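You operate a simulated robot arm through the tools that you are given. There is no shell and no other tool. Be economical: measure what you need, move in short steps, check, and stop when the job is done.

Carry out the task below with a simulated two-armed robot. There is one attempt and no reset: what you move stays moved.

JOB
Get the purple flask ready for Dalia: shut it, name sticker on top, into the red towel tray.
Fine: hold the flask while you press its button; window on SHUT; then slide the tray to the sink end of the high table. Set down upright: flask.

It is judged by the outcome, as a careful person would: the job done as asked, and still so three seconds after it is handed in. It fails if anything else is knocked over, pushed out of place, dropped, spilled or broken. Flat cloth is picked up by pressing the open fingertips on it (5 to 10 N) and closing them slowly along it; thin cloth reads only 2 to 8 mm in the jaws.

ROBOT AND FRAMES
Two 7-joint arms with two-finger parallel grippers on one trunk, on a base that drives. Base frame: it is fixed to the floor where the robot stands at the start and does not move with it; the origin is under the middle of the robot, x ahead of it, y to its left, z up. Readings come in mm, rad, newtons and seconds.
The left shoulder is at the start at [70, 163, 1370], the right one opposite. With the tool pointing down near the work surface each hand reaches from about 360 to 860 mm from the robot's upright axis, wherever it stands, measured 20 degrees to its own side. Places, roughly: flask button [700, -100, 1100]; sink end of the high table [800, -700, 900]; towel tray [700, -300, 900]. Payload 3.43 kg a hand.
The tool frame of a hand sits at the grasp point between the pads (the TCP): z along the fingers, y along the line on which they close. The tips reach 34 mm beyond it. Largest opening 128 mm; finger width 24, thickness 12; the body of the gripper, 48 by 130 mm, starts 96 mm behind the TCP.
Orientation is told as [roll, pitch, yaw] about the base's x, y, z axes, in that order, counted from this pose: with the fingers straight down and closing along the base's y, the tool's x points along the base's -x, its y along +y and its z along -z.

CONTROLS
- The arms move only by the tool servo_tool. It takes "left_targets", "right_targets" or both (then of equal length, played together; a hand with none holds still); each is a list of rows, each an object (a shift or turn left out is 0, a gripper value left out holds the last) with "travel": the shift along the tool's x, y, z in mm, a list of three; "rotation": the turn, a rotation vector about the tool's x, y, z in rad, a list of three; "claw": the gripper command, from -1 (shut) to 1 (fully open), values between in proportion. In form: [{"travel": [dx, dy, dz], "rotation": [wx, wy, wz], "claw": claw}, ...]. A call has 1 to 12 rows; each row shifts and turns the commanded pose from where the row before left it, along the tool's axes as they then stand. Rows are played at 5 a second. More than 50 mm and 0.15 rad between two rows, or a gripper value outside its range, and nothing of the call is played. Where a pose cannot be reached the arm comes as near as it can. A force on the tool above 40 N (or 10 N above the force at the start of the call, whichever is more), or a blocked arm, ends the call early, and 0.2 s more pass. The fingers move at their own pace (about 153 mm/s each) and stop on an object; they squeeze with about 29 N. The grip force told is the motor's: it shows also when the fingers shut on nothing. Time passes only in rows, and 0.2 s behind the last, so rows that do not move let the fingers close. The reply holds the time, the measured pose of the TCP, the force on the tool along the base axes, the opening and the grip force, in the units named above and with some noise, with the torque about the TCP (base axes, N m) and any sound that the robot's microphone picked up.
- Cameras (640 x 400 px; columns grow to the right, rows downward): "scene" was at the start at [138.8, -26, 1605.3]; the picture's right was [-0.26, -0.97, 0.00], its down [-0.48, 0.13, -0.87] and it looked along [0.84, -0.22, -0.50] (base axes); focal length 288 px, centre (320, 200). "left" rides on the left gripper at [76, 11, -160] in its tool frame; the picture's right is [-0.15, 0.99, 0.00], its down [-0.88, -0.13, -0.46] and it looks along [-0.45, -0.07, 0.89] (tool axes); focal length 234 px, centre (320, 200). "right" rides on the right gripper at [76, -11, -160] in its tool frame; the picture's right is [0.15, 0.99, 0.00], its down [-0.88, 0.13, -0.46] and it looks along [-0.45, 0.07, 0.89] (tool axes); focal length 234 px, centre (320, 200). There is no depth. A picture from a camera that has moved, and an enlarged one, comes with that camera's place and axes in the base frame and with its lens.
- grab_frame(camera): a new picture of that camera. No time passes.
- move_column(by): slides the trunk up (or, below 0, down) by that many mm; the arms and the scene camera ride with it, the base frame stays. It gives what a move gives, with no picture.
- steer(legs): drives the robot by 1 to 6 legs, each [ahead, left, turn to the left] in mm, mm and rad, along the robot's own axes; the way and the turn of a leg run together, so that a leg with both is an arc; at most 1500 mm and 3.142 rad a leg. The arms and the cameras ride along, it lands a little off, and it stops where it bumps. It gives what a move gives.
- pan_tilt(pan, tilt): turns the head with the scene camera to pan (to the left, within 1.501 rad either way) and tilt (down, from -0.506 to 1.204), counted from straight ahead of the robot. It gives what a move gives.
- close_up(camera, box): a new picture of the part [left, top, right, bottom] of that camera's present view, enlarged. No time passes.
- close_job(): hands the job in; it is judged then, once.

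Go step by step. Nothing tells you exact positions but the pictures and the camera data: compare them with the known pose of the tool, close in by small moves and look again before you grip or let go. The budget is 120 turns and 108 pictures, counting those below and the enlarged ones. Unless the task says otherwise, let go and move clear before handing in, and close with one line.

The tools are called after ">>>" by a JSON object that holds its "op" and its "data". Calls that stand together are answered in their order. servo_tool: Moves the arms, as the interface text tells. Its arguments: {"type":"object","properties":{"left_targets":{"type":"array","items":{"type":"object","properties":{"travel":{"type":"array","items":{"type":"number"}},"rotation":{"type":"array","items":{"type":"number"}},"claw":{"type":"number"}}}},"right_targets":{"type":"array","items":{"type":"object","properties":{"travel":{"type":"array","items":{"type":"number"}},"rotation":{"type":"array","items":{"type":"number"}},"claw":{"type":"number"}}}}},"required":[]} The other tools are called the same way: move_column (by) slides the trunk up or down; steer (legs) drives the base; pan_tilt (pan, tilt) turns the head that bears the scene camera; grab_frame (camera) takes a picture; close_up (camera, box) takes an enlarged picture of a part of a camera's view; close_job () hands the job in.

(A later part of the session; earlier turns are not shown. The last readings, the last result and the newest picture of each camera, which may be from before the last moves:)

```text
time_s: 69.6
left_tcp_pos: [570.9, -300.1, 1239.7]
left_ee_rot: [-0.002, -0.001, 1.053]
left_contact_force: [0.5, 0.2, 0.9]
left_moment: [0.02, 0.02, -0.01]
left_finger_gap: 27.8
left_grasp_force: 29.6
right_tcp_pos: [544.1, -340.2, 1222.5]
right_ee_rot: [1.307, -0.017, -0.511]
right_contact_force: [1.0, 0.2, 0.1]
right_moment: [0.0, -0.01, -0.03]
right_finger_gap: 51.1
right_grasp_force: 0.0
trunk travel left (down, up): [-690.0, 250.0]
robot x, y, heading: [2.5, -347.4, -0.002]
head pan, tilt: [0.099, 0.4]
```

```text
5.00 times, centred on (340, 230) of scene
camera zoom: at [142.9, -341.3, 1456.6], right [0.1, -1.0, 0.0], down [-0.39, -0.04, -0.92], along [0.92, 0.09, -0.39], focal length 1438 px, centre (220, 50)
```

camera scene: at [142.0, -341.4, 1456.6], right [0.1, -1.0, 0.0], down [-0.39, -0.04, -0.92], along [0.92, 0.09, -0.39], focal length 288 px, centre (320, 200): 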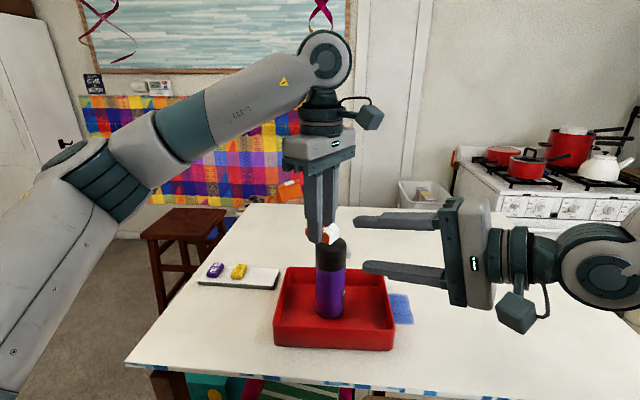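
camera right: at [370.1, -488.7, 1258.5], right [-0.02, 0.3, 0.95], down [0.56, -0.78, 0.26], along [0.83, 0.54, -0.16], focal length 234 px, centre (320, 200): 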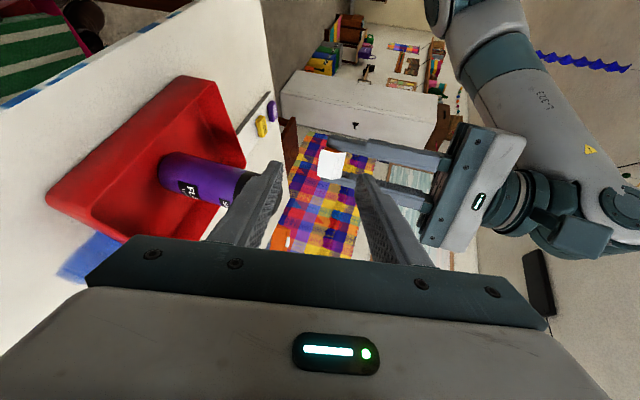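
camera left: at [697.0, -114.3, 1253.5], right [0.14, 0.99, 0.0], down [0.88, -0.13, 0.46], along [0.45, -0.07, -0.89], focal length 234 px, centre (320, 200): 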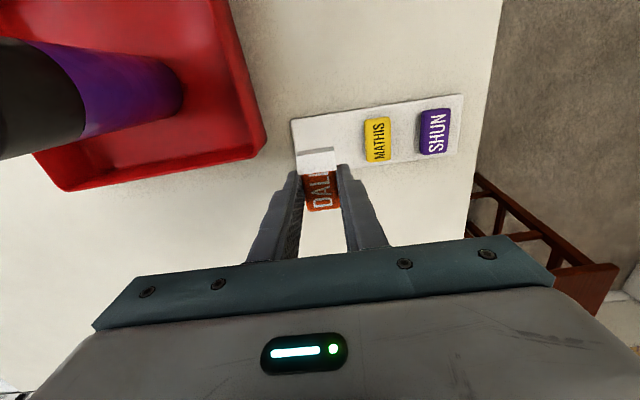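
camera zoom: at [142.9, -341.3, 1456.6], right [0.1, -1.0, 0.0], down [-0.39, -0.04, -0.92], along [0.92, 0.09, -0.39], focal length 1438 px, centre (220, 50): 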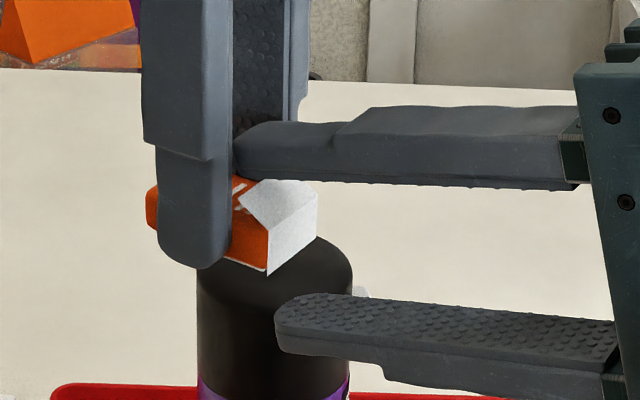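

No contact yet and the tips bracket the tab. I close gradually.

>>> {"op": "servo_tool", "data": {"right_targets": [{"claw": -0.4}, {"claw": -0.5}, {"claw": -0.6}, {"claw": -0.7}, {"claw": -1}, {}, {}]}}

>>> {"op": "close_up", "data": {"camera": "right", "box": [230, 110, 410, 240]}}

>>> {"op": "close_up", "data": {"camera": "scene", "box": [290, 190, 390, 270]}}

```text
time_s: 71.2
left_tcp_pos: [569.7, -300.5, 1240.1]
left_ee_rot: [-0.002, 0.0, 1.051]
left_contact_force: [-1.0, -4.7, -8.2]
left_moment: [-0.29, -0.17, 0.08]
left_finger_gap: 27.9
left_grasp_force: 28.5
right_tcp_pos: [545.2, -341.6, 1221.8]
right_ee_rot: [1.31, -0.019, -0.514]
right_contact_force: [2.2, 5.9, 8.5]
right_moment: [0.59, -0.02, 0.01]
right_finger_gap: 15.2
right_grasp_force: 29.2
trunk travel left (down, up): [-690.0, 250.0]
robot x, y, heading: [-0.1, -350.4, -0.003]
head pan, tilt: [0.099, 0.4]
```

```text
3.08 times, centred on (320, 175) of right
camera zoom: at [401.6, -439.6, 1250.6], right [-0.02, 0.3, 0.95], down [0.56, -0.78, 0.26], along [0.83, 0.54, -0.16], focal length 720 px, centre (320, 277)
```

zoom: 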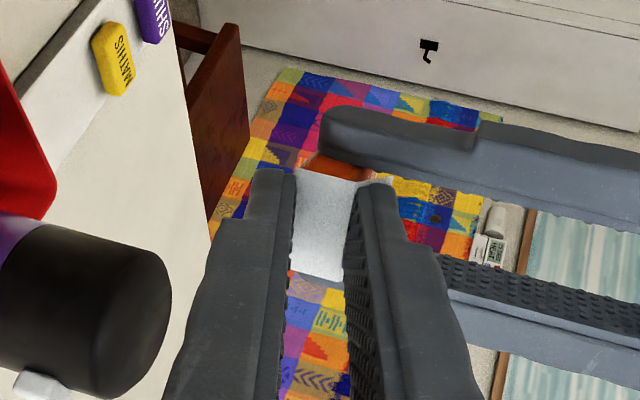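

```text
5.00 times, centred on (340, 230) of scene
camera zoom: at [143.3, -341.4, 1456.5], right [0.1, -1.0, 0.0], down [-0.39, -0.04, -0.92], along [0.92, 0.09, -0.39], focal length 1438 px, centre (220, 50)
```

zoom: 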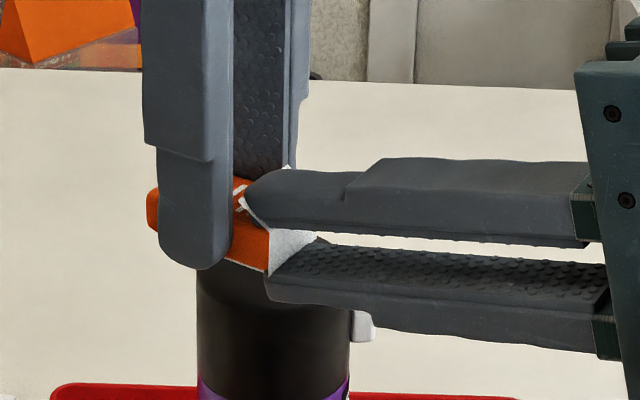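

The tab is pinched (15 mm). I pull it back slowly along the fingers.

>>> {"op": "servo_tool", "data": {"right_targets": [{"travel": [0, 0, -3]}, {"travel": [0, 0, -4]}, {"travel": [0, 0, -5]}]}}

>>> {"op": "close_up", "data": {"camera": "right", "box": [230, 110, 410, 240]}}

>>> {"op": "close_up", "data": {"camera": "scene", "box": [290, 190, 390, 270]}}

```text
time_s: 71.9
left_tcp_pos: [568.0, -303.6, 1242.3]
left_ee_rot: [-0.003, 0.005, 1.043]
left_contact_force: [0.1, 0.1, 0.1]
left_moment: [-0.13, 0.07, 0.04]
left_finger_gap: 27.9
left_grasp_force: 29.3
right_tcp_pos: [541.3, -346.3, 1224.3]
right_ee_rot: [1.309, -0.019, -0.512]
right_contact_force: [-0.2, 0.3, -0.5]
right_moment: [0.08, -0.05, -0.01]
right_finger_gap: 15.3
right_grasp_force: 28.5
trunk travel left (down, up): [-690.0, 250.0]
robot x, y, heading: [-1.8, -347.9, -0.008]
head pan, tilt: [0.099, 0.4]
stopped in row 3 (left hand): the force on the tool passed its limit (the readings are from after the stop); the commanded pose is now the measured one
```

```text
3.08 times, centred on (320, 175) of right
camera zoom: at [398.7, -444.8, 1252.4], right [-0.02, 0.3, 0.95], down [0.56, -0.78, 0.26], along [0.83, 0.54, -0.16], focal length 720 px, centre (320, 277)
```

zoom: 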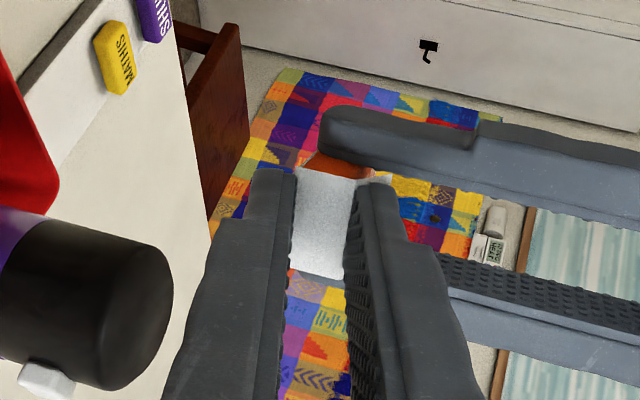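

```text
5.00 times, centred on (340, 230) of scene
camera zoom: at [143.1, -341.6, 1456.6], right [0.1, -1.0, 0.0], down [-0.39, -0.04, -0.92], along [0.92, 0.09, -0.39], focal length 1438 px, centre (220, 50)
```

zoom: 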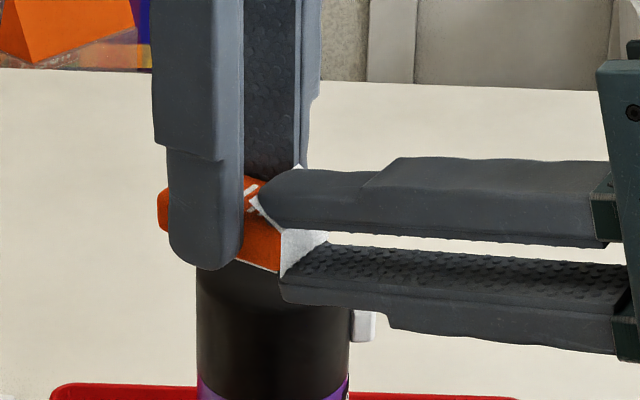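

The pull exceeded 40 N — I've clamped the sticker along with the liner. I open the right fingers, back off, and look at the tab again.

>>> {"op": "servo_tool", "data": {"right_targets": [{"claw": -0.5}, {"claw": -0.2}, {"travel": [0, 0, -15]}]}}

>>> {"op": "close_up", "data": {"camera": "right", "box": [290, 110, 390, 220]}}

>>> {"op": "close_up", "data": {"camera": "scene", "box": [305, 210, 355, 260]}}

```text
time_s: 72.7
left_tcp_pos: [566.2, -304.4, 1241.6]
left_ee_rot: [-0.003, 0.005, 1.044]
left_contact_force: [-0.3, 0.3, 0.0]
left_moment: [0.01, -0.04, -0.01]
left_finger_gap: 27.8
left_grasp_force: 29.6
right_tcp_pos: [535.0, -359.5, 1227.7]
right_ee_rot: [1.31, -0.018, -0.511]
right_contact_force: [0.4, -0.5, -0.1]
right_moment: [-0.01, 0.0, -0.03]
right_finger_gap: 51.4
right_grasp_force: 0.0
trunk travel left (down, up): [-690.0, 250.0]
robot x, y, heading: [2.1, -346.1, -0.008]
head pan, tilt: [0.099, 0.4]
```

```text
3.64 times, centred on (340, 165) of right
camera zoom: at [390.8, -458.1, 1256.4], right [-0.02, 0.3, 0.95], down [0.56, -0.78, 0.26], along [0.83, 0.54, -0.16], focal length 852 px, centre (247, 327)
```

zoom: 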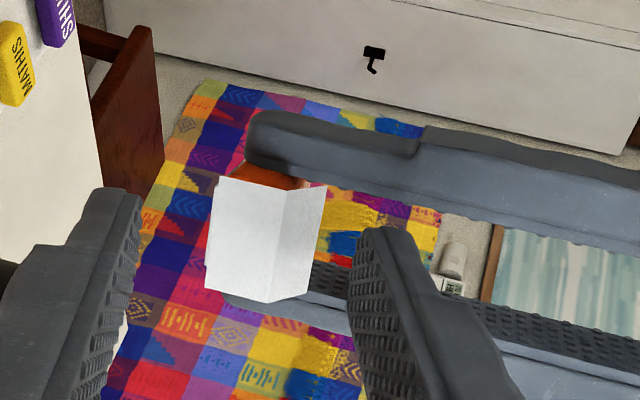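

```text
8.00 times, centred on (330, 235) of scene
camera zoom: at [142.2, -342.4, 1456.7], right [0.1, -1.0, 0.0], down [-0.39, -0.04, -0.92], along [0.92, 0.09, -0.39], focal length 2301 px, centre (240, -80)
```

zoom: 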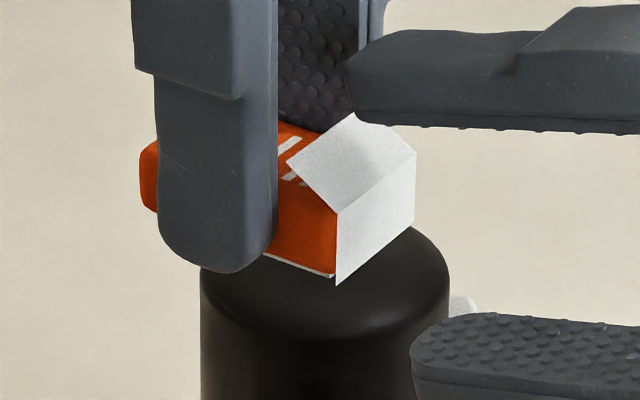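

The liner: sheet underneath, a plate flush on the end, flap on top, all slightly wider (≈31 mm) than the sticker (28 mm). I'll instead pinch it by its side edges: back off and roll the right hand 90° about its fingers.

>>> {"op": "servo_tool", "data": {"right_targets": [{"travel": [0, 0, -35]}, {"travel": [0, 0, -20], "rotation": [0, 0, 0.143]}, {"rotation": [0, 0, 0.143]}, {"rotation": [0, 0, 0.143]}, {"rotation": [0, 0, 0.143]}, {"rotation": [0, 0, 0.143]}, {"rotation": [0, 0, 0.143]}, {"rotation": [0, 0, 0.143]}, {"rotation": [0, 0, 0.143]}, {"rotation": [0, 0, 0.143]}, {"rotation": [0, 0, 0.143]}, {"rotation": [0, 0, 0.143]}]}}

>>> {"op": "grab_frame", "data": {"camera": "scene"}}

>>> {"op": "grab_frame", "data": {"camera": "right"}}

```text
time_s: 75.3
left_tcp_pos: [567.3, -303.8, 1241.2]
left_ee_rot: [-0.004, 0.009, 1.044]
left_contact_force: [-0.3, -0.2, -0.1]
left_moment: [0.0, 0.0, 0.0]
left_finger_gap: 27.7
left_grasp_force: 29.2
right_tcp_pos: [509.6, -404.4, 1241.0]
right_ee_rot: [0.06, 1.309, -2.025]
right_contact_force: [0.8, 1.3, 0.1]
right_moment: [0.03, 0.05, 0.01]
right_finger_gap: 51.3
right_grasp_force: 0.2
trunk travel left (down, up): [-690.0, 250.0]
robot x, y, heading: [-0.3, -346.9, -0.002]
head pan, tilt: [0.099, 0.4]
```

```text
41 pictures are left
camera scene: at [143.4, -341.7, 1456.5], right [0.1, -1.0, 0.0], down [-0.39, -0.04, -0.92], along [0.92, 0.09, -0.39], focal length 288 px, centre (320, 200)
```

scene: 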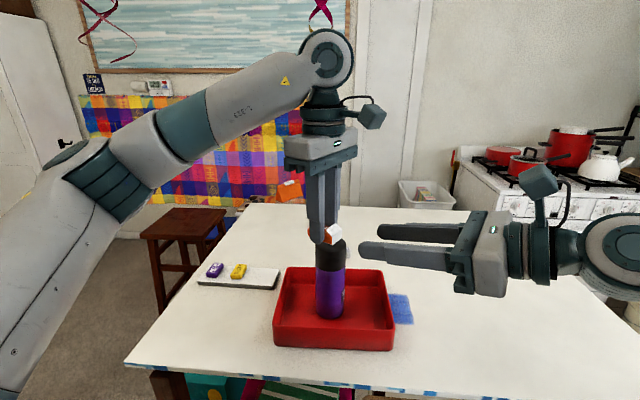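

```text
40 pictures are left
camera right: at [431.7, -515.0, 1355.1], right [0.88, -0.45, 0.16], down [-0.2, -0.65, -0.73], along [0.43, 0.61, -0.67], focal length 234 px, centre (320, 200)
```

right: 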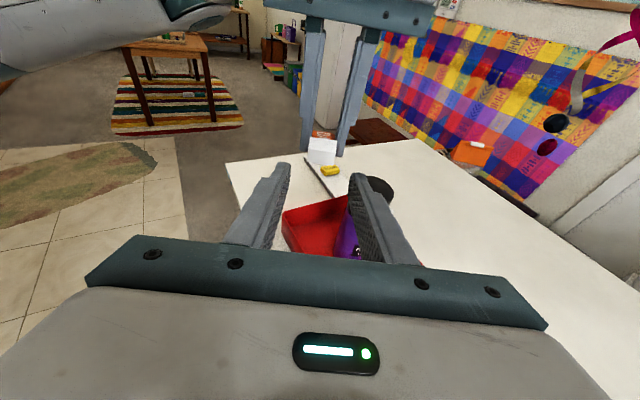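

The roll worked and the tab lies on the tool's line. I advance 65 mm so the tips overlap the tab edges by about 7 mm.

>>> {"op": "servo_tool", "data": {"right_targets": [{"travel": [0, 0, 25]}, {"travel": [0, 0, 20]}, {"travel": [0, 0, 12]}, {"travel": [0, 0, 8]}, {}]}}

>>> {"op": "close_up", "data": {"camera": "right", "box": [260, 100, 380, 200]}}

>>> {"op": "close_up", "data": {"camera": "scene", "box": [300, 205, 370, 265]}}

```text
time_s: 76.5
left_tcp_pos: [566.9, -305.4, 1241.6]
left_ee_rot: [-0.005, 0.006, 1.045]
left_contact_force: [-0.2, -0.5, -0.2]
left_moment: [-0.03, 0.0, 0.0]
left_finger_gap: 27.9
left_grasp_force: 29.2
right_tcp_pos: [540.1, -350.9, 1225.0]
right_ee_rot: [0.066, 1.308, -2.018]
right_contact_force: [0.1, -0.6, 0.1]
right_moment: [0.0, -0.01, -0.01]
right_finger_gap: 51.1
right_grasp_force: 0.1
trunk travel left (down, up): [-690.0, 250.0]
robot x, y, heading: [0.9, -348.0, -0.003]
head pan, tilt: [0.099, 0.4]
```

```text
4.00 times, centred on (320, 150) of right
camera zoom: at [462.4, -460.6, 1338.8], right [0.88, -0.45, 0.16], down [-0.2, -0.65, -0.73], along [0.43, 0.61, -0.66], focal length 937 px, centre (320, 400)
```

zoom: 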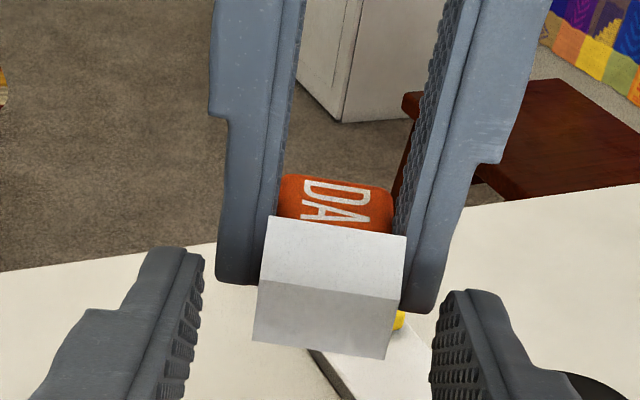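

```text
6.67 times, centred on (335, 235) of scene
camera zoom: at [143.1, -341.9, 1456.6], right [0.1, -1.0, 0.0], down [-0.39, -0.04, -0.92], along [0.92, 0.09, -0.39], focal length 1917 px, centre (220, -33)
```

zoom: 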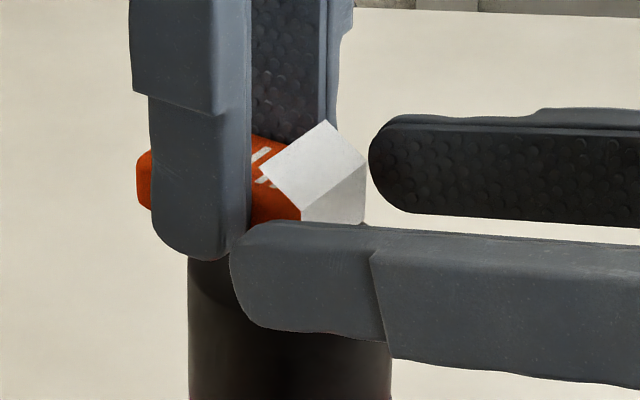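

Tips bracket the liner's edges with about 10 mm overlap. I close gradually.

>>> {"op": "servo_tool", "data": {"right_targets": [{"claw": -0.35}, {"claw": -0.45}, {"claw": -0.55}, {"claw": -1}, {}, {}]}}

>>> {"op": "close_up", "data": {"camera": "right", "box": [260, 100, 380, 200]}}

```text
time_s: 77.9
left_tcp_pos: [566.3, -304.9, 1241.7]
left_ee_rot: [-0.004, 0.006, 1.041]
left_contact_force: [-7.0, 2.7, 1.4]
left_moment: [0.01, 0.16, -0.06]
left_finger_gap: 27.8
left_grasp_force: 29.0
right_tcp_pos: [541.6, -349.7, 1225.2]
right_ee_rot: [0.068, 1.309, -2.018]
right_contact_force: [6.1, -2.5, -0.6]
right_moment: [-0.06, 0.02, -0.27]
right_finger_gap: 28.1
right_grasp_force: 29.0
trunk travel left (down, up): [-690.0, 250.0]
robot x, y, heading: [-0.2, -347.7, -0.005]
head pan, tilt: [0.099, 0.4]
```

```text
4.00 times, centred on (320, 150) of right
camera zoom: at [462.8, -460.5, 1338.8], right [0.88, -0.45, 0.16], down [-0.2, -0.65, -0.73], along [0.43, 0.61, -0.66], focal length 937 px, centre (320, 400)
```

zoom: 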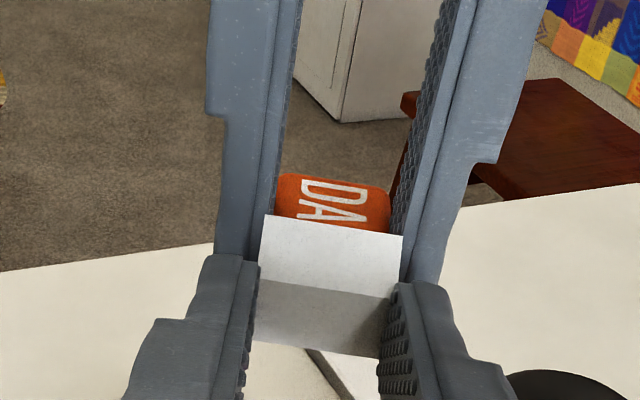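

The gap reads 28 mm — again I'm on the sticker itself. I open, back off 7 mm to catch only the end plate's edges, and close again to test.

>>> {"op": "servo_tool", "data": {"right_targets": [{"claw": -0.4}, {"travel": [0, 0, -4]}, {"travel": [0, 0, -3]}, {"claw": -0.5}, {"claw": -0.6}, {"claw": -1}, {}, {}]}}

>>> {"op": "close_up", "data": {"camera": "right", "box": [260, 100, 380, 200]}}

```text
time_s: 79.7
left_tcp_pos: [567.9, -303.7, 1241.6]
left_ee_rot: [-0.005, 0.006, 1.044]
left_contact_force: [-0.2, -1.1, 0.5]
left_moment: [0.01, -0.04, -0.01]
left_finger_gap: 27.7
left_grasp_force: 29.3
right_tcp_pos: [535.4, -356.8, 1226.9]
right_ee_rot: [0.07, 1.31, -2.018]
right_contact_force: [0.3, -0.1, 0.3]
right_moment: [-0.01, -0.02, -0.02]
right_finger_gap: 0.1
right_grasp_force: 28.8
trunk travel left (down, up): [-690.0, 250.0]
robot x, y, heading: [-2.0, -346.5, -0.002]
head pan, tilt: [0.099, 0.4]
```

```text
4.00 times, centred on (320, 150) of right
camera zoom: at [458.7, -466.2, 1340.7], right [0.88, -0.45, 0.16], down [-0.2, -0.65, -0.73], along [0.43, 0.61, -0.66], focal length 937 px, centre (320, 400)
```

zoom: 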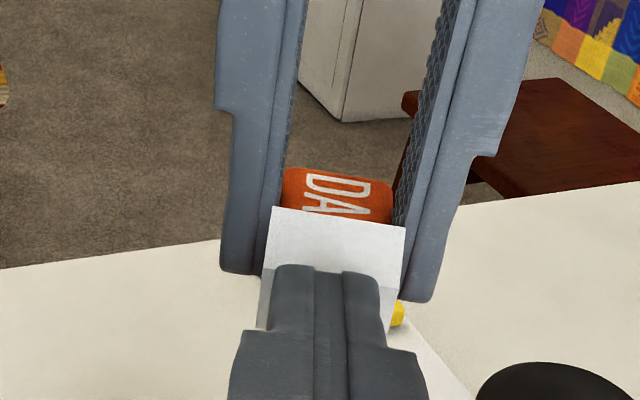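

The fingers shut on nothing there. I try again 4 mm deeper, pinch and pull back, then look.

>>> {"op": "servo_tool", "data": {"right_targets": [{"claw": -0.4}, {"claw": -0.4}, {"travel": [0, 0, 4]}, {"claw": -0.7}, {"claw": -1}, {}, {}, {"travel": [0, 0, -4]}, {"travel": [0, 0, -8]}, {"travel": [0, 0, -12]}]}}

>>> {"op": "close_up", "data": {"camera": "right", "box": [260, 100, 380, 200]}}

```text
time_s: 81.7
left_tcp_pos: [564.7, -309.5, 1242.8]
left_ee_rot: [-0.007, 0.018, 1.03]
left_contact_force: [-1.5, 1.5, -1.1]
left_moment: [0.03, 0.04, -0.03]
left_finger_gap: 27.7
left_grasp_force: 29.4
right_tcp_pos: [535.1, -359.7, 1228.2]
right_ee_rot: [0.077, 1.308, -2.01]
right_contact_force: [1.2, -0.7, 0.3]
right_moment: [-0.02, -0.04, 0.01]
right_finger_gap: 26.9
right_grasp_force: 29.0
trunk travel left (down, up): [-690.0, 250.0]
robot x, y, heading: [-0.2, -348.1, -0.006]
head pan, tilt: [0.099, 0.4]
stopped in row 9 (left hand): the force on the tool passed its limit (the readings are from after the stop); the commanded pose is now the measured one
```

```text
4.00 times, centred on (320, 150) of right
camera zoom: at [457.1, -470.0, 1342.1], right [0.88, -0.45, 0.16], down [-0.2, -0.65, -0.73], along [0.43, 0.61, -0.66], focal length 937 px, centre (320, 400)
```

zoom: 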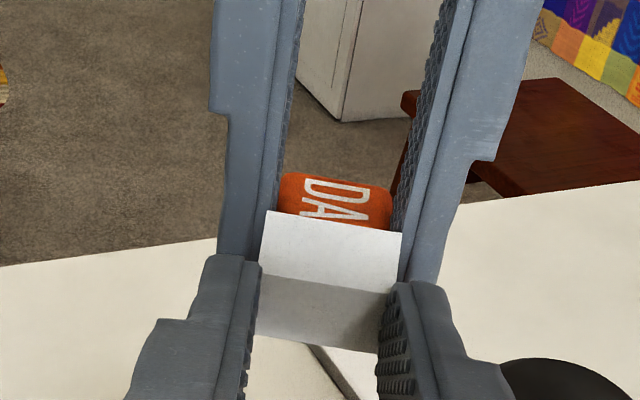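

Still catching the sticker's corner. I retreat 2 mm so only the end plate is between the tips, pinch, and pull.

>>> {"op": "servo_tool", "data": {"right_targets": [{"claw": -0.4}, {"claw": -0.4}, {"travel": [0, 0, -2]}, {"claw": -0.7}, {"claw": -1}, {}, {}]}}

>>> {"op": "servo_tool", "data": {"right_targets": [{"travel": [0, 0, -3]}, {"travel": [0, 0, -6]}, {"travel": [0, 0, -15]}]}}

>>> {"op": "close_up", "data": {"camera": "right", "box": [260, 100, 380, 200]}}

```text
time_s: 83.2
left_tcp_pos: [565.6, -309.4, 1242.7]
left_ee_rot: [-0.009, 0.018, 1.031]
left_contact_force: [7.5, 2.7, -3.1]
left_moment: [0.12, -0.18, 0.1]
left_finger_gap: 27.8
left_grasp_force: 28.7
right_tcp_pos: [532.9, -361.5, 1228.8]
right_ee_rot: [0.076, 1.307, -2.009]
right_contact_force: [-7.1, -2.8, 2.1]
right_moment: [0.07, -0.01, 0.18]
right_finger_gap: 0.0
right_grasp_force: 29.1
trunk travel left (down, up): [-690.0, 250.0]
robot x, y, heading: [-0.6, -350.8, -0.009]
head pan, tilt: [0.099, 0.4]
```

```text
time_s: 84.0
left_tcp_pos: [563.4, -311.3, 1243.3]
left_ee_rot: [-0.01, 0.015, 1.031]
left_contact_force: [-1.4, 0.3, 1.0]
left_moment: [0.0, -0.03, -0.04]
left_finger_gap: 27.7
left_grasp_force: 28.8
right_tcp_pos: [521.1, -381.6, 1235.0]
right_ee_rot: [0.075, 1.308, -2.011]
right_contact_force: [0.7, -0.6, 0.8]
right_moment: [-0.05, 0.0, 0.02]
right_finger_gap: 0.1
right_grasp_force: 29.1
trunk travel left (down, up): [-690.0, 250.0]
robot x, y, heading: [2.0, -347.1, -0.008]
head pan, tilt: [0.099, 0.4]
```

```text
4.00 times, centred on (320, 150) of right
camera zoom: at [444.5, -492.3, 1348.6], right [0.88, -0.45, 0.16], down [-0.2, -0.65, -0.73], along [0.43, 0.61, -0.66], focal length 937 px, centre (320, 400)
```

zoom: 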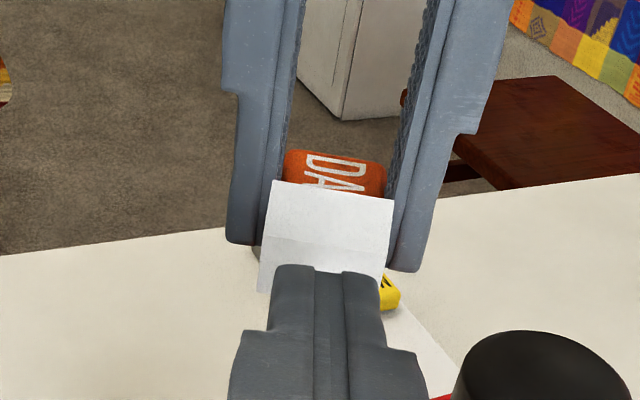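

>>> {"op": "close_up", "data": {"camera": "scene", "box": [305, 205, 365, 260]}}

```text
7.27 times, centred on (335, 232) of scene
camera zoom: at [142.5, -342.5, 1456.6], right [0.1, -1.0, 0.0], down [-0.39, -0.04, -0.92], along [0.92, 0.09, -0.39], focal length 2092 px, centre (211, -36)
```

zoom: 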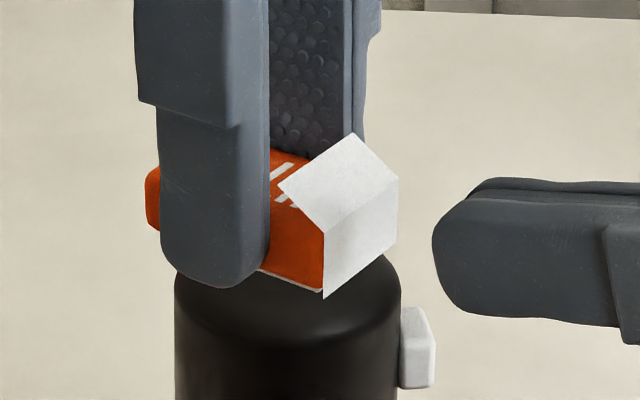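

The flap slopes upward about 30° and stands 3–12 mm above the sticker. I raise the right hand so its fingers flank only the flap, above the sticker, and close there.

>>> {"op": "servo_tool", "data": {"right_targets": [{"travel": [12, 1, 0], "claw": -0.25}, {"travel": [10, 1.5, 0]}, {"travel": [0, 0, 16]}, {"travel": [0, 0, 12]}, {"claw": -0.4}, {"claw": -0.5}, {"claw": -0.6}, {"claw": -0.8}, {"claw": -1}, {}, {}]}}

>>> {"op": "close_up", "data": {"camera": "scene", "box": [305, 205, 365, 260]}}

```text
time_s: 86.5
left_tcp_pos: [564.8, -310.9, 1243.0]
left_ee_rot: [-0.01, 0.017, 1.03]
left_contact_force: [0.0, -0.3, 0.2]
left_moment: [0.01, 0.01, 0.0]
left_finger_gap: 27.9
left_grasp_force: 29.3
right_tcp_pos: [539.7, -353.3, 1249.2]
right_ee_rot: [0.073, 1.307, -2.012]
right_contact_force: [-0.1, -0.5, 0.4]
right_moment: [0.02, -0.01, 0.02]
right_finger_gap: 0.0
right_grasp_force: 28.7
trunk travel left (down, up): [-690.0, 250.0]
robot x, y, heading: [1.7, -347.5, -0.002]
head pan, tilt: [0.099, 0.4]
```

```text
7.27 times, centred on (335, 232) of scene
camera zoom: at [143.4, -341.4, 1456.5], right [0.1, -1.0, 0.0], down [-0.39, -0.04, -0.92], along [0.92, 0.09, -0.39], focal length 2092 px, centre (211, -36)
```

zoom: 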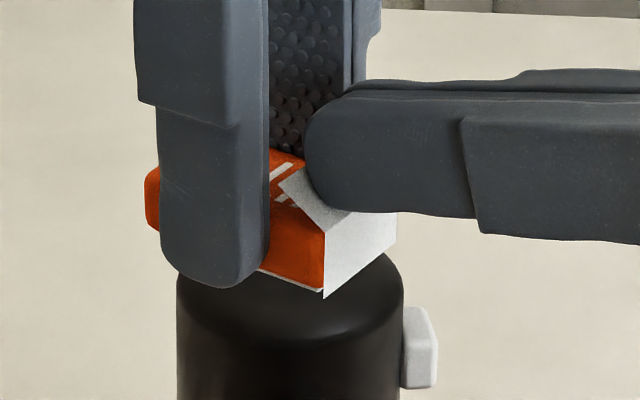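

The fingers closed right through the flap's place. I pull back from here and see whether the liner comes along.

>>> {"op": "servo_tool", "data": {"right_targets": [{"travel": [0, 0, -6]}, {"travel": [0, 0, -10]}, {"travel": [0, 0, -20]}, {"travel": [0, 0, -20]}]}}

>>> {"op": "close_up", "data": {"camera": "scene", "box": [300, 195, 390, 265]}}

```text
time_s: 87.5
left_tcp_pos: [563.0, -311.4, 1243.4]
left_ee_rot: [-0.008, 0.016, 1.03]
left_contact_force: [0.1, 0.3, -0.7]
left_moment: [0.04, -0.01, 0.0]
left_finger_gap: 27.8
left_grasp_force: 29.0
right_tcp_pos: [512.6, -402.5, 1262.8]
right_ee_rot: [0.075, 1.307, -2.009]
right_contact_force: [-0.2, 0.2, -0.1]
right_moment: [-0.03, 0.01, 0.01]
right_finger_gap: 0.0
right_grasp_force: 28.7
trunk travel left (down, up): [-690.0, 250.0]
robot x, y, heading: [2.6, -347.2, -0.006]
head pan, tilt: [0.099, 0.4]
```

```text
5.71 times, centred on (345, 230) of scene
camera zoom: at [142.3, -342.6, 1456.7], right [0.1, -1.0, 0.0], down [-0.39, -0.04, -0.92], along [0.92, 0.09, -0.39], focal length 1644 px, centre (177, 29)
```

zoom: 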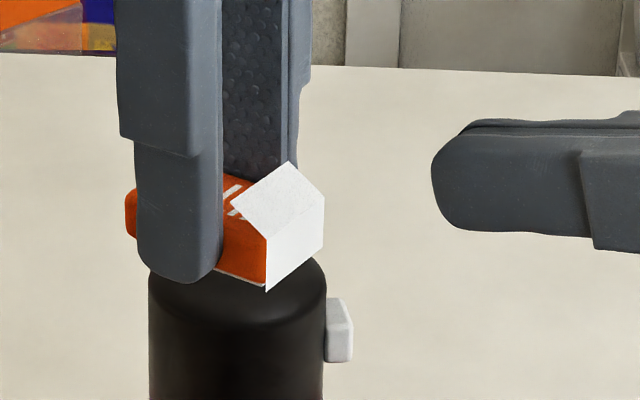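

The liner looks purely attached and doesn't catch on the fingers. I withdraw the right hand, and move the sticker over the cap to study alignment from the left camera.

>>> {"op": "servo_tool", "data": {"right_targets": [{"travel": [0, 0, -40]}, {"travel": [0, 0, -40]}, {"travel": [0, 0, -40]}, {}, {}, {}], "left_targets": [{}, {}, {"travel": [-20, -31.5, 0]}, {"travel": [-20, -31.5, 10]}, {"travel": [-20, -31.5, 14]}, {"travel": [0, 0, 12]}]}}

>>> {"op": "grab_frame", "data": {"camera": "left"}}

>>> {"op": "close_up", "data": {"camera": "scene", "box": [270, 170, 400, 290]}}

```text
time_s: 88.8
left_tcp_pos: [678.2, -308.2, 1207.1]
left_ee_rot: [-0.01, 0.017, 1.028]
left_contact_force: [0.9, 0.1, 0.9]
left_moment: [0.0, -0.04, 0.04]
left_finger_gap: 27.9
left_grasp_force: 29.5
right_tcp_pos: [457.9, -503.0, 1293.9]
right_ee_rot: [0.073, 1.309, -2.011]
right_contact_force: [0.9, 0.2, 0.4]
right_moment: [-0.02, 0.01, -0.05]
right_finger_gap: 0.2
right_grasp_force: 28.5
trunk travel left (down, up): [-690.0, 250.0]
robot x, y, heading: [-0.9, -348.6, -0.004]
head pan, tilt: [0.099, 0.4]
```

```text
30 pictures are left
camera left: at [628.8, -364.2, 1366.0], right [-0.77, 0.63, -0.01], down [0.57, 0.7, 0.44], along [0.29, 0.34, -0.9], focal length 234 px, centre (320, 200)
```

left: 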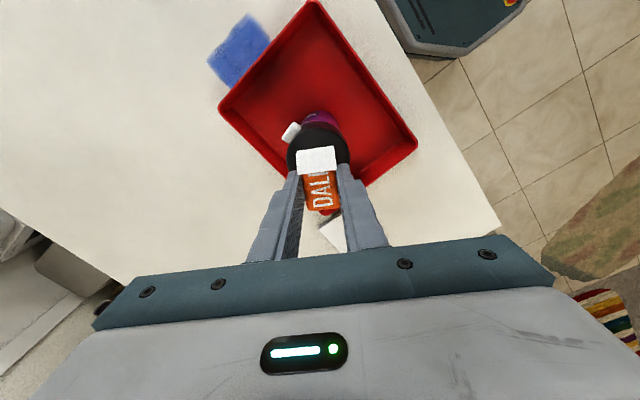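

```text
3.33 times, centred on (335, 230) of scene
camera zoom: at [142.9, -341.4, 1456.6], right [0.1, -1.0, 0.0], down [-0.39, -0.04, -0.92], along [0.92, 0.09, -0.39], focal length 959 px, centre (270, 100)
```

zoom: 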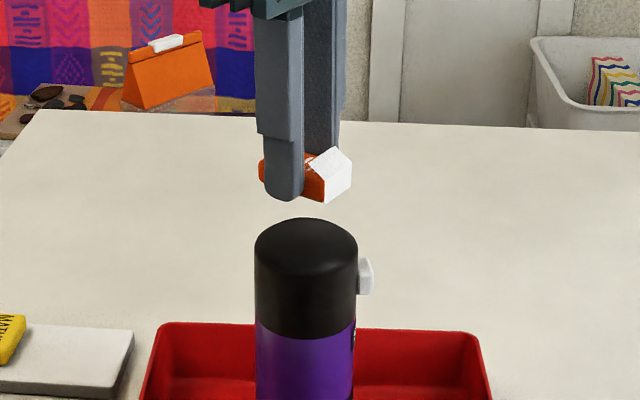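

The sticker is almost centred over the cap. I shift 6 mm and lower until light contact on the cap.

>>> {"op": "servo_tool", "data": {"left_targets": [{"travel": [6, 0, 15]}, {"travel": [0, 0, 12]}, {"travel": [0, 0, 4]}, {"travel": [0, 0, 2]}, {}]}}

>>> {"op": "close_up", "data": {"camera": "scene", "box": [295, 200, 375, 270]}}

```text
time_s: 90.0
left_tcp_pos: [672.9, -313.4, 1174.1]
left_ee_rot: [-0.006, 0.017, 1.029]
left_contact_force: [0.0, -0.1, -0.5]
left_moment: [-0.03, 0.0, -0.02]
left_finger_gap: 27.9
left_grasp_force: 29.2
right_tcp_pos: [456.9, -504.7, 1293.0]
right_ee_rot: [0.074, 1.308, -2.013]
right_contact_force: [-0.2, -0.3, 0.1]
right_moment: [0.01, -0.03, 0.0]
right_finger_gap: 0.0
right_grasp_force: 28.9
trunk travel left (down, up): [-690.0, 250.0]
robot x, y, heading: [0.8, -349.0, -0.008]
head pan, tilt: [0.099, 0.4]
```

```text
5.71 times, centred on (335, 235) of scene
camera zoom: at [143.3, -341.4, 1456.5], right [0.1, -1.0, 0.0], down [-0.39, -0.04, -0.92], along [0.92, 0.09, -0.39], focal length 1644 px, centre (234, 0)
```

zoom: 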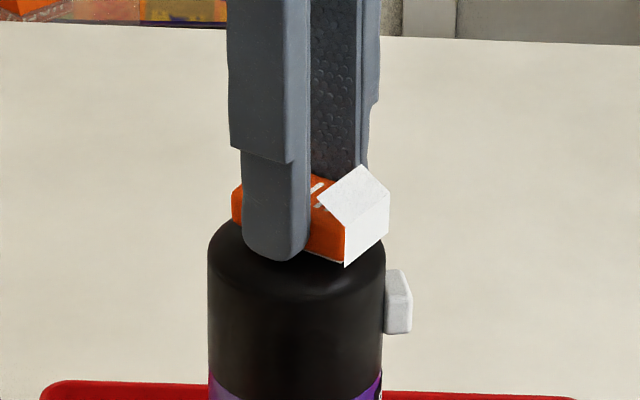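

Just above the cap. I continue in 2 mm steps to a light press.

>>> {"op": "servo_tool", "data": {"left_targets": [{"travel": [0, 0, 2]}, {"travel": [0, 0, 2]}, {"travel": [0, 0, 1]}, {}]}}

```text
time_s: 91.0
left_tcp_pos: [674.0, -314.6, 1169.5]
left_ee_rot: [-0.008, 0.018, 1.032]
left_contact_force: [0.5, 0.0, 5.4]
left_moment: [0.12, -0.06, -0.01]
left_finger_gap: 27.9
left_grasp_force: 29.2
right_tcp_pos: [457.0, -503.3, 1294.9]
right_ee_rot: [0.074, 1.308, -2.011]
right_contact_force: [-0.4, 0.6, 0.3]
right_moment: [0.03, -0.03, 0.03]
right_finger_gap: 0.1
right_grasp_force: 28.6
trunk travel left (down, up): [-690.0, 250.0]
robot x, y, heading: [1.2, -348.4, -0.001]
head pan, tilt: [0.099, 0.4]
```

>>> {"op": "servo_tool", "data": {"left_targets": [{"travel": [0, 0, 1]}, {}, {}]}}

>>> {"op": "servo_tool", "data": {"left_targets": [{"travel": [0, 0, -2]}, {"travel": [0, 0, -2]}, {"travel": [0, 0, -1]}, {}]}}

>>> {"op": "close_up", "data": {"camera": "scene", "box": [295, 200, 375, 270]}}

```text
time_s: 91.8
left_tcp_pos: [672.2, -314.0, 1168.2]
left_ee_rot: [-0.009, 0.016, 1.03]
left_contact_force: [2.4, -0.3, 14.0]
left_moment: [0.29, -0.11, -0.04]
left_finger_gap: 27.9
left_grasp_force: 28.9
right_tcp_pos: [455.4, -503.3, 1295.4]
right_ee_rot: [0.076, 1.308, -2.008]
right_contact_force: [-0.1, -0.1, 0.0]
right_moment: [0.02, -0.02, -0.01]
right_finger_gap: 0.1
right_grasp_force: 29.1
trunk travel left (down, up): [-690.0, 250.0]
robot x, y, heading: [0.7, -350.6, -0.002]
head pan, tilt: [0.099, 0.4]
```

```text
time_s: 92.8
left_tcp_pos: [672.9, -314.0, 1173.1]
left_ee_rot: [-0.008, 0.017, 1.03]
left_contact_force: [-0.6, 0.7, 0.4]
left_moment: [0.0, -0.01, 0.01]
left_finger_gap: 27.7
left_grasp_force: 28.6
right_tcp_pos: [457.1, -503.1, 1294.6]
right_ee_rot: [0.073, 1.307, -2.012]
right_contact_force: [-0.3, -0.2, 0.1]
right_moment: [-0.01, -0.01, 0.0]
right_finger_gap: 0.0
right_grasp_force: 28.9
trunk travel left (down, up): [-690.0, 250.0]
robot x, y, heading: [4.7, -352.3, -0.002]
head pan, tilt: [0.099, 0.4]
```

```text
5.71 times, centred on (335, 235) of scene
camera zoom: at [143.3, -341.6, 1456.5], right [0.1, -1.0, 0.0], down [-0.39, -0.04, -0.92], along [0.92, 0.09, -0.39], focal length 1644 px, centre (234, 0)
```

zoom: 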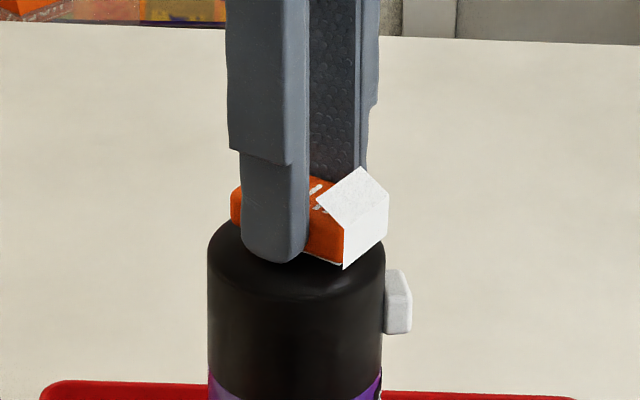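

It does not stick: the liner must come off. I'll rest the sticker on the cap, regrip it nearer the "D" end so the tab end is free of my left fingers.

>>> {"op": "servo_tool", "data": {"left_targets": [{"travel": [0, 0, 3]}, {"travel": [0, 0, 0.5]}, {"claw": -0.45}, {"claw": -0.35}, {"travel": [-7, 0, 0]}, {"travel": [-6, 0, 0]}, {"claw": -0.5}, {"claw": -1}, {}, {}]}}

>>> {"op": "close_up", "data": {"camera": "scene", "box": [295, 200, 375, 270]}}

```text
time_s: 95.0
left_tcp_pos: [678.3, -303.3, 1170.2]
left_ee_rot: [-0.009, 0.017, 1.031]
left_contact_force: [0.2, 0.1, -0.2]
left_moment: [-0.01, 0.0, 0.0]
left_finger_gap: 27.7
left_grasp_force: 28.9
right_tcp_pos: [456.6, -505.0, 1294.5]
right_ee_rot: [0.074, 1.307, -2.012]
right_contact_force: [-0.8, 0.2, -0.3]
right_moment: [0.01, -0.03, 0.0]
right_finger_gap: 0.0
right_grasp_force: 29.2
trunk travel left (down, up): [-690.0, 250.0]
robot x, y, heading: [-1.2, -345.1, -0.006]
head pan, tilt: [0.099, 0.4]
```

```text
5.71 times, centred on (335, 235) of scene
camera zoom: at [143.3, -341.5, 1456.5], right [0.1, -1.0, 0.0], down [-0.39, -0.04, -0.92], along [0.92, 0.09, -0.39], focal length 1644 px, centre (234, 0)
```

zoom: 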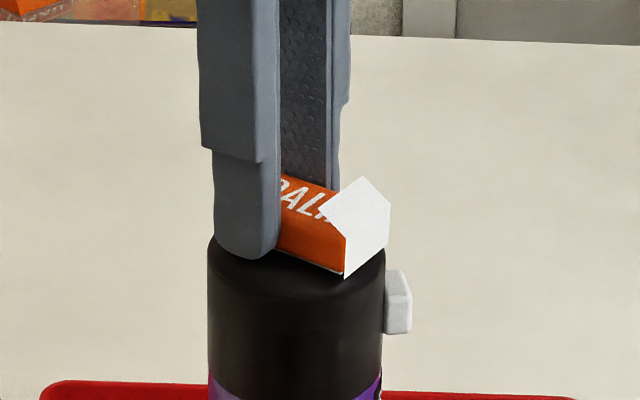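

The sticker is now held by its D end with the flap standing free. I lift it back to the working spot and turn the right hand back so its fingers close in the vertical plane.

>>> {"op": "servo_tool", "data": {"left_targets": [{"travel": [0, 0, -35]}, {"travel": [0, 0, -35]}, {"travel": [18, 31.3, 0]}, {"travel": [18, 31.3, 0]}, {"travel": [18, 31.3, 0]}, {}, {}, {}, {}, {}, {}], "right_targets": [{"rotation": [0, 0, -0.143]}, {"rotation": [0, 0, -0.143]}, {"rotation": [0, 0, -0.143]}, {"rotation": [0, 0, -0.143]}, {"rotation": [0, 0, -0.143]}, {"rotation": [0, 0, -0.143]}, {"rotation": [0, 0, -0.143]}, {"rotation": [0, 0, -0.143]}, {"rotation": [0, 0, -0.143]}, {"rotation": [0, 0, -0.143]}, {"rotation": [0, 0, -0.143]}]}}

>>> {"op": "servo_tool", "data": {"right_targets": [{"rotation": [0.13, 0, 0], "claw": -0.35}, {"rotation": [0.13, 0, 0]}]}}

```text
time_s: 97.5
left_tcp_pos: [573.0, -299.9, 1239.1]
left_ee_rot: [-0.01, 0.017, 1.03]
left_contact_force: [0.7, -0.4, -0.7]
left_moment: [0.04, 0.03, -0.05]
left_finger_gap: 28.1
left_grasp_force: 28.7
right_tcp_pos: [457.4, -502.8, 1293.9]
right_ee_rot: [1.307, -0.023, -0.511]
right_contact_force: [-1.0, -0.4, -0.3]
right_moment: [-0.01, 0.0, -0.03]
right_finger_gap: 0.0
right_grasp_force: 29.0
trunk travel left (down, up): [-690.0, 250.0]
robot x, y, heading: [3.8, -347.5, -0.002]
head pan, tilt: [0.099, 0.4]
```

```text
time_s: 98.0
left_tcp_pos: [572.2, -297.7, 1239.8]
left_ee_rot: [-0.009, 0.019, 1.032]
left_contact_force: [0.3, 0.5, -0.4]
left_moment: [-0.05, -0.01, -0.03]
left_finger_gap: 27.6
left_grasp_force: 28.8
right_tcp_pos: [456.9, -501.0, 1294.0]
right_ee_rot: [1.045, -0.023, -0.51]
right_contact_force: [0.2, 0.5, -0.5]
right_moment: [0.03, -0.02, 0.0]
right_finger_gap: 41.4
right_grasp_force: 0.1
trunk travel left (down, up): [-690.0, 250.0]
robot x, y, heading: [-3.2, -351.6, -0.005]
head pan, tilt: [0.099, 0.4]
```

>>> {"op": "servo_tool", "data": {"right_targets": [{"travel": [0, 9.5, 32]}, {"travel": [0, 9.5, 32]}, {"travel": [0, 9.5, 32]}, {"travel": [0, 9.5, 32]}, {}]}}

>>> {"op": "close_up", "data": {"camera": "right", "box": [240, 100, 400, 220]}}

>>> {"op": "close_up", "data": {"camera": "scene", "box": [290, 170, 400, 260]}}

```text
time_s: 99.2
left_tcp_pos: [572.0, -301.3, 1240.8]
left_ee_rot: [-0.01, 0.014, 1.028]
left_contact_force: [-0.5, -0.5, 0.2]
left_moment: [0.05, -0.04, 0.0]
left_finger_gap: 27.8
left_grasp_force: 28.3
right_tcp_pos: [520.9, -390.6, 1263.6]
right_ee_rot: [1.049, -0.02, -0.509]
right_contact_force: [0.1, -0.1, -0.3]
right_moment: [0.03, 0.02, 0.01]
right_finger_gap: 41.4
right_grasp_force: 0.1
trunk travel left (down, up): [-690.0, 250.0]
robot x, y, heading: [-3.7, -349.4, -0.001]
head pan, tilt: [0.099, 0.4]
```

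```text
3.33 times, centred on (320, 160) of right
camera zoom: at [383.7, -477.3, 1331.9], right [0.1, 0.51, 0.85], down [0.6, -0.72, 0.36], along [0.79, 0.48, -0.38], focal length 781 px, centre (320, 333)
```

zoom: 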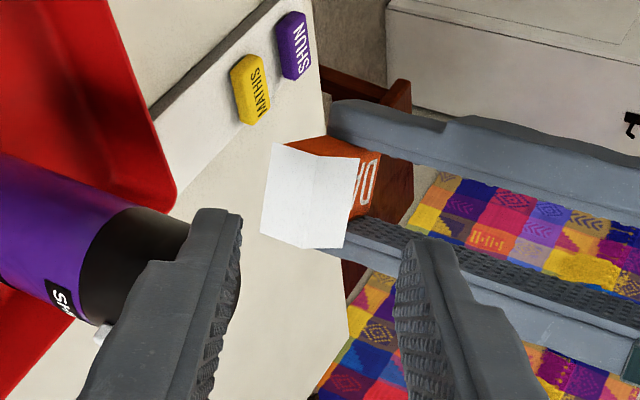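

```text
4.44 times, centred on (345, 215) of scene
camera zoom: at [142.7, -342.8, 1456.6], right [0.1, -1.0, 0.0], down [-0.39, -0.04, -0.92], along [0.92, 0.09, -0.39], focal length 1278 px, centre (209, 133)
```

zoom: 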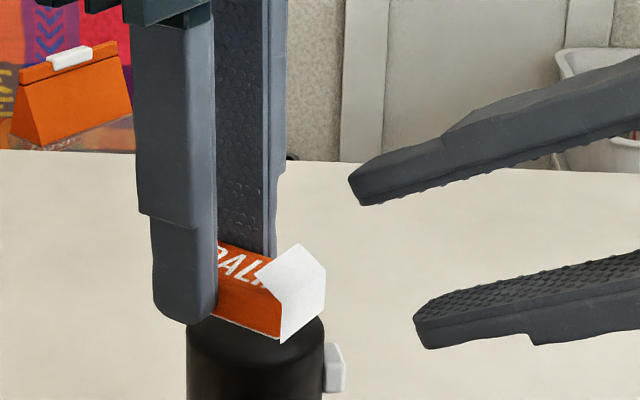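

The pinch line aims exactly at the fold. I advance 43 mm and close gradually.

>>> {"op": "servo_tool", "data": {"right_targets": [{"travel": [0, 0, 20]}, {"travel": [0, 0, 15]}, {"travel": [0, 0, 8]}, {"claw": -0.5}, {"claw": -0.65}, {"claw": -0.8}, {"claw": -1}, {}, {}]}}

>>> {"op": "close_up", "data": {"camera": "right", "box": [240, 100, 400, 220]}}

>>> {"op": "close_up", "data": {"camera": "scene", "box": [300, 190, 380, 260]}}

```text
time_s: 101.2
left_tcp_pos: [572.4, -299.3, 1239.8]
left_ee_rot: [-0.01, 0.018, 1.029]
left_contact_force: [1.0, 0.3, 0.1]
left_moment: [-0.01, 0.03, 0.0]
left_finger_gap: 28.0
left_grasp_force: 29.0
right_tcp_pos: [535.2, -378.0, 1247.0]
right_ee_rot: [1.051, -0.019, -0.51]
right_contact_force: [0.3, -0.8, -0.2]
right_moment: [0.0, 0.01, -0.01]
right_finger_gap: 0.3
right_grasp_force: 29.1
right hand out of reach, approached as far as the arm can: row 1, 2, 3
trunk travel left (down, up): [-690.0, 250.0]
robot x, y, heading: [3.6, -346.0, -0.007]
head pan, tilt: [0.099, 0.4]
```

```text
3.33 times, centred on (320, 160) of right
camera zoom: at [399.4, -465.4, 1314.5], right [0.1, 0.51, 0.86], down [0.6, -0.71, 0.36], along [0.79, 0.48, -0.38], focal length 781 px, centre (320, 333)
```

zoom: 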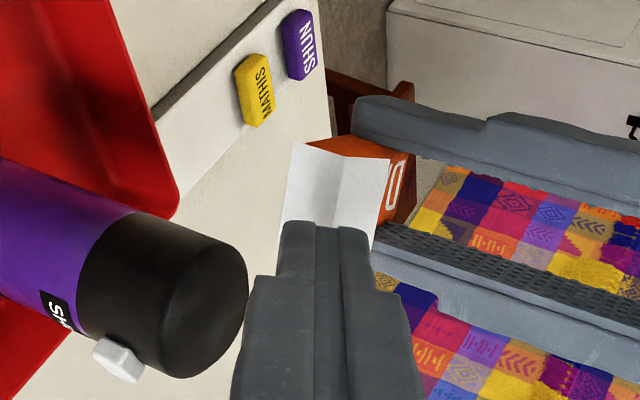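

```text
5.71 times, centred on (340, 225) of scene
camera zoom: at [143.3, -341.3, 1456.5], right [0.1, -1.0, 0.0], down [-0.39, -0.04, -0.92], along [0.92, 0.09, -0.39], focal length 1644 px, centre (206, 57)
```

zoom: 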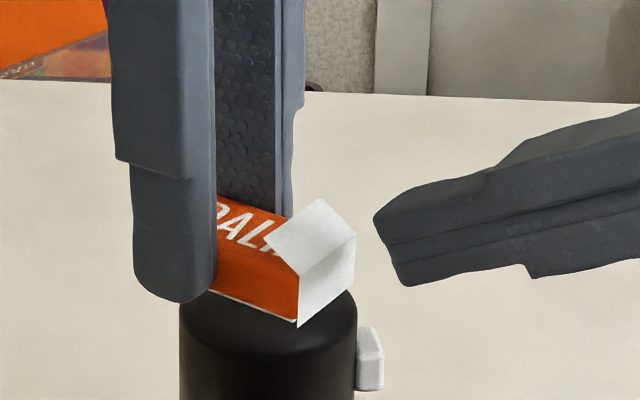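

The right hand stopped 20 mm short at its reach limit. I reopen it and bring the tab to it with the left hand instead, then close.

>>> {"op": "servo_tool", "data": {"left_targets": [{}, {}, {"travel": [9, -4, -3]}, {"travel": [9.7, -3.7, -2]}, {}], "right_targets": [{"claw": -0.35}, {}, {}, {}, {}]}}

>>> {"op": "close_up", "data": {"camera": "right", "box": [240, 100, 400, 220]}}

```text
time_s: 102.5
left_tcp_pos: [569.5, -319.9, 1245.8]
left_ee_rot: [-0.009, 0.016, 1.032]
left_contact_force: [0.5, -0.5, 0.1]
left_moment: [-0.03, 0.0, -0.02]
left_finger_gap: 27.6
left_grasp_force: 29.1
right_tcp_pos: [536.8, -378.7, 1246.3]
right_ee_rot: [1.051, -0.019, -0.507]
right_contact_force: [0.6, 0.2, 0.1]
right_moment: [-0.01, 0.01, 0.01]
right_finger_gap: 41.8
right_grasp_force: 0.1
trunk travel left (down, up): [-690.0, 250.0]
robot x, y, heading: [1.5, -347.2, -0.001]
head pan, tilt: [0.099, 0.4]
```

```text
3.33 times, centred on (320, 160) of right
camera zoom: at [399.4, -465.0, 1314.5], right [0.1, 0.51, 0.86], down [0.6, -0.71, 0.36], along [0.79, 0.48, -0.38], focal length 781 px, centre (320, 333)
```

zoom: 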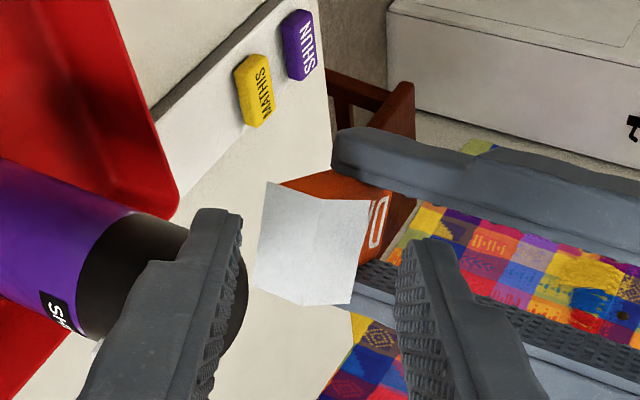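

The fold is right at the tips. I bring it 3 mm further in and close.

>>> {"op": "servo_tool", "data": {"left_targets": [{"travel": [3, 0, -1]}, {}, {}, {}, {}, {}, {}], "right_targets": [{}, {"claw": -0.55}, {"claw": -0.7}, {"claw": -0.85}, {"claw": -1}, {}, {}]}}

>>> {"op": "close_up", "data": {"camera": "right", "box": [240, 100, 400, 220]}}

```text
time_s: 104.0
left_tcp_pos: [568.1, -320.4, 1246.6]
left_ee_rot: [-0.01, 0.016, 1.033]
left_contact_force: [13.1, 28.5, 16.7]
left_moment: [-0.03, 0.02, 0.01]
left_finger_gap: 28.0
left_grasp_force: 28.2
right_tcp_pos: [535.1, -378.4, 1244.7]
right_ee_rot: [1.046, -0.015, -0.505]
right_contact_force: [-13.5, -27.6, -15.4]
right_moment: [-0.85, 0.46, -0.09]
right_finger_gap: 1.4
right_grasp_force: 29.4
trunk travel left (down, up): [-690.0, 250.0]
robot x, y, heading: [0.3, -346.3, -0.002]
head pan, tilt: [0.099, 0.4]
```

```text
3.33 times, centred on (320, 160) of right
camera zoom: at [399.0, -466.0, 1313.6], right [0.1, 0.51, 0.85], down [0.61, -0.71, 0.35], along [0.79, 0.48, -0.38], focal length 781 px, centre (320, 333)
```

zoom: 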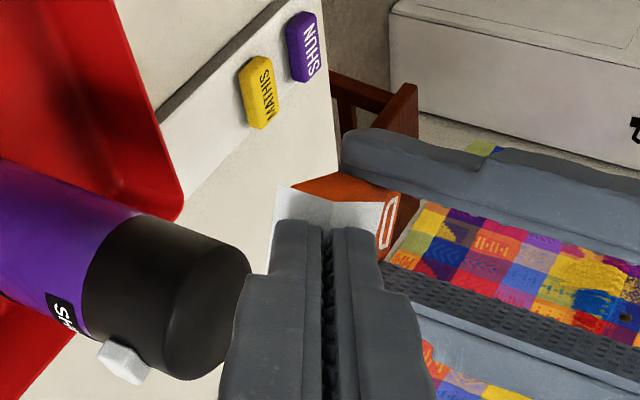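

Gap reads 1.4 mm, something thin seems caught, and the lower finger presses the sticker's corner. I ease by pulling the right hand back and slightly up.

>>> {"op": "servo_tool", "data": {"right_targets": [{"travel": [0, 1, -3]}, {"travel": [0, 1, -4]}, {"travel": [0, 0, -8]}, {"travel": [0, 0, -15]}, {"travel": [0, 0, -20]}]}}

>>> {"op": "close_up", "data": {"camera": "scene", "box": [300, 180, 400, 270]}}

```text
time_s: 105.2
left_tcp_pos: [565.5, -322.2, 1247.6]
left_ee_rot: [-0.009, 0.017, 1.03]
left_contact_force: [0.5, -0.2, 0.5]
left_moment: [0.03, -0.02, -0.01]
left_finger_gap: 27.8
left_grasp_force: 29.1
right_tcp_pos: [513.5, -415.5, 1275.8]
right_ee_rot: [1.05, -0.022, -0.511]
right_contact_force: [0.4, -0.6, 0.5]
right_moment: [0.0, -0.01, -0.01]
right_finger_gap: 0.2
right_grasp_force: 29.0
trunk travel left (down, up): [-690.0, 250.0]
robot x, y, heading: [1.6, -348.3, -0.006]
head pan, tilt: [0.099, 0.4]
```

```text
4.44 times, centred on (350, 225) of scene
camera zoom: at [142.3, -342.7, 1456.7], right [0.1, -1.0, 0.0], down [-0.39, -0.04, -0.92], along [0.92, 0.09, -0.39], focal length 1278 px, centre (187, 89)
```

zoom: 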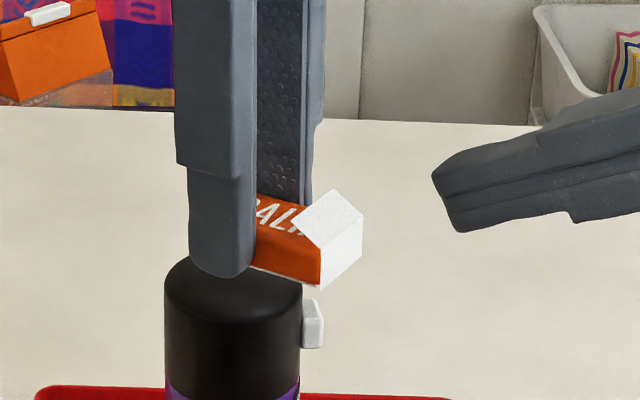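

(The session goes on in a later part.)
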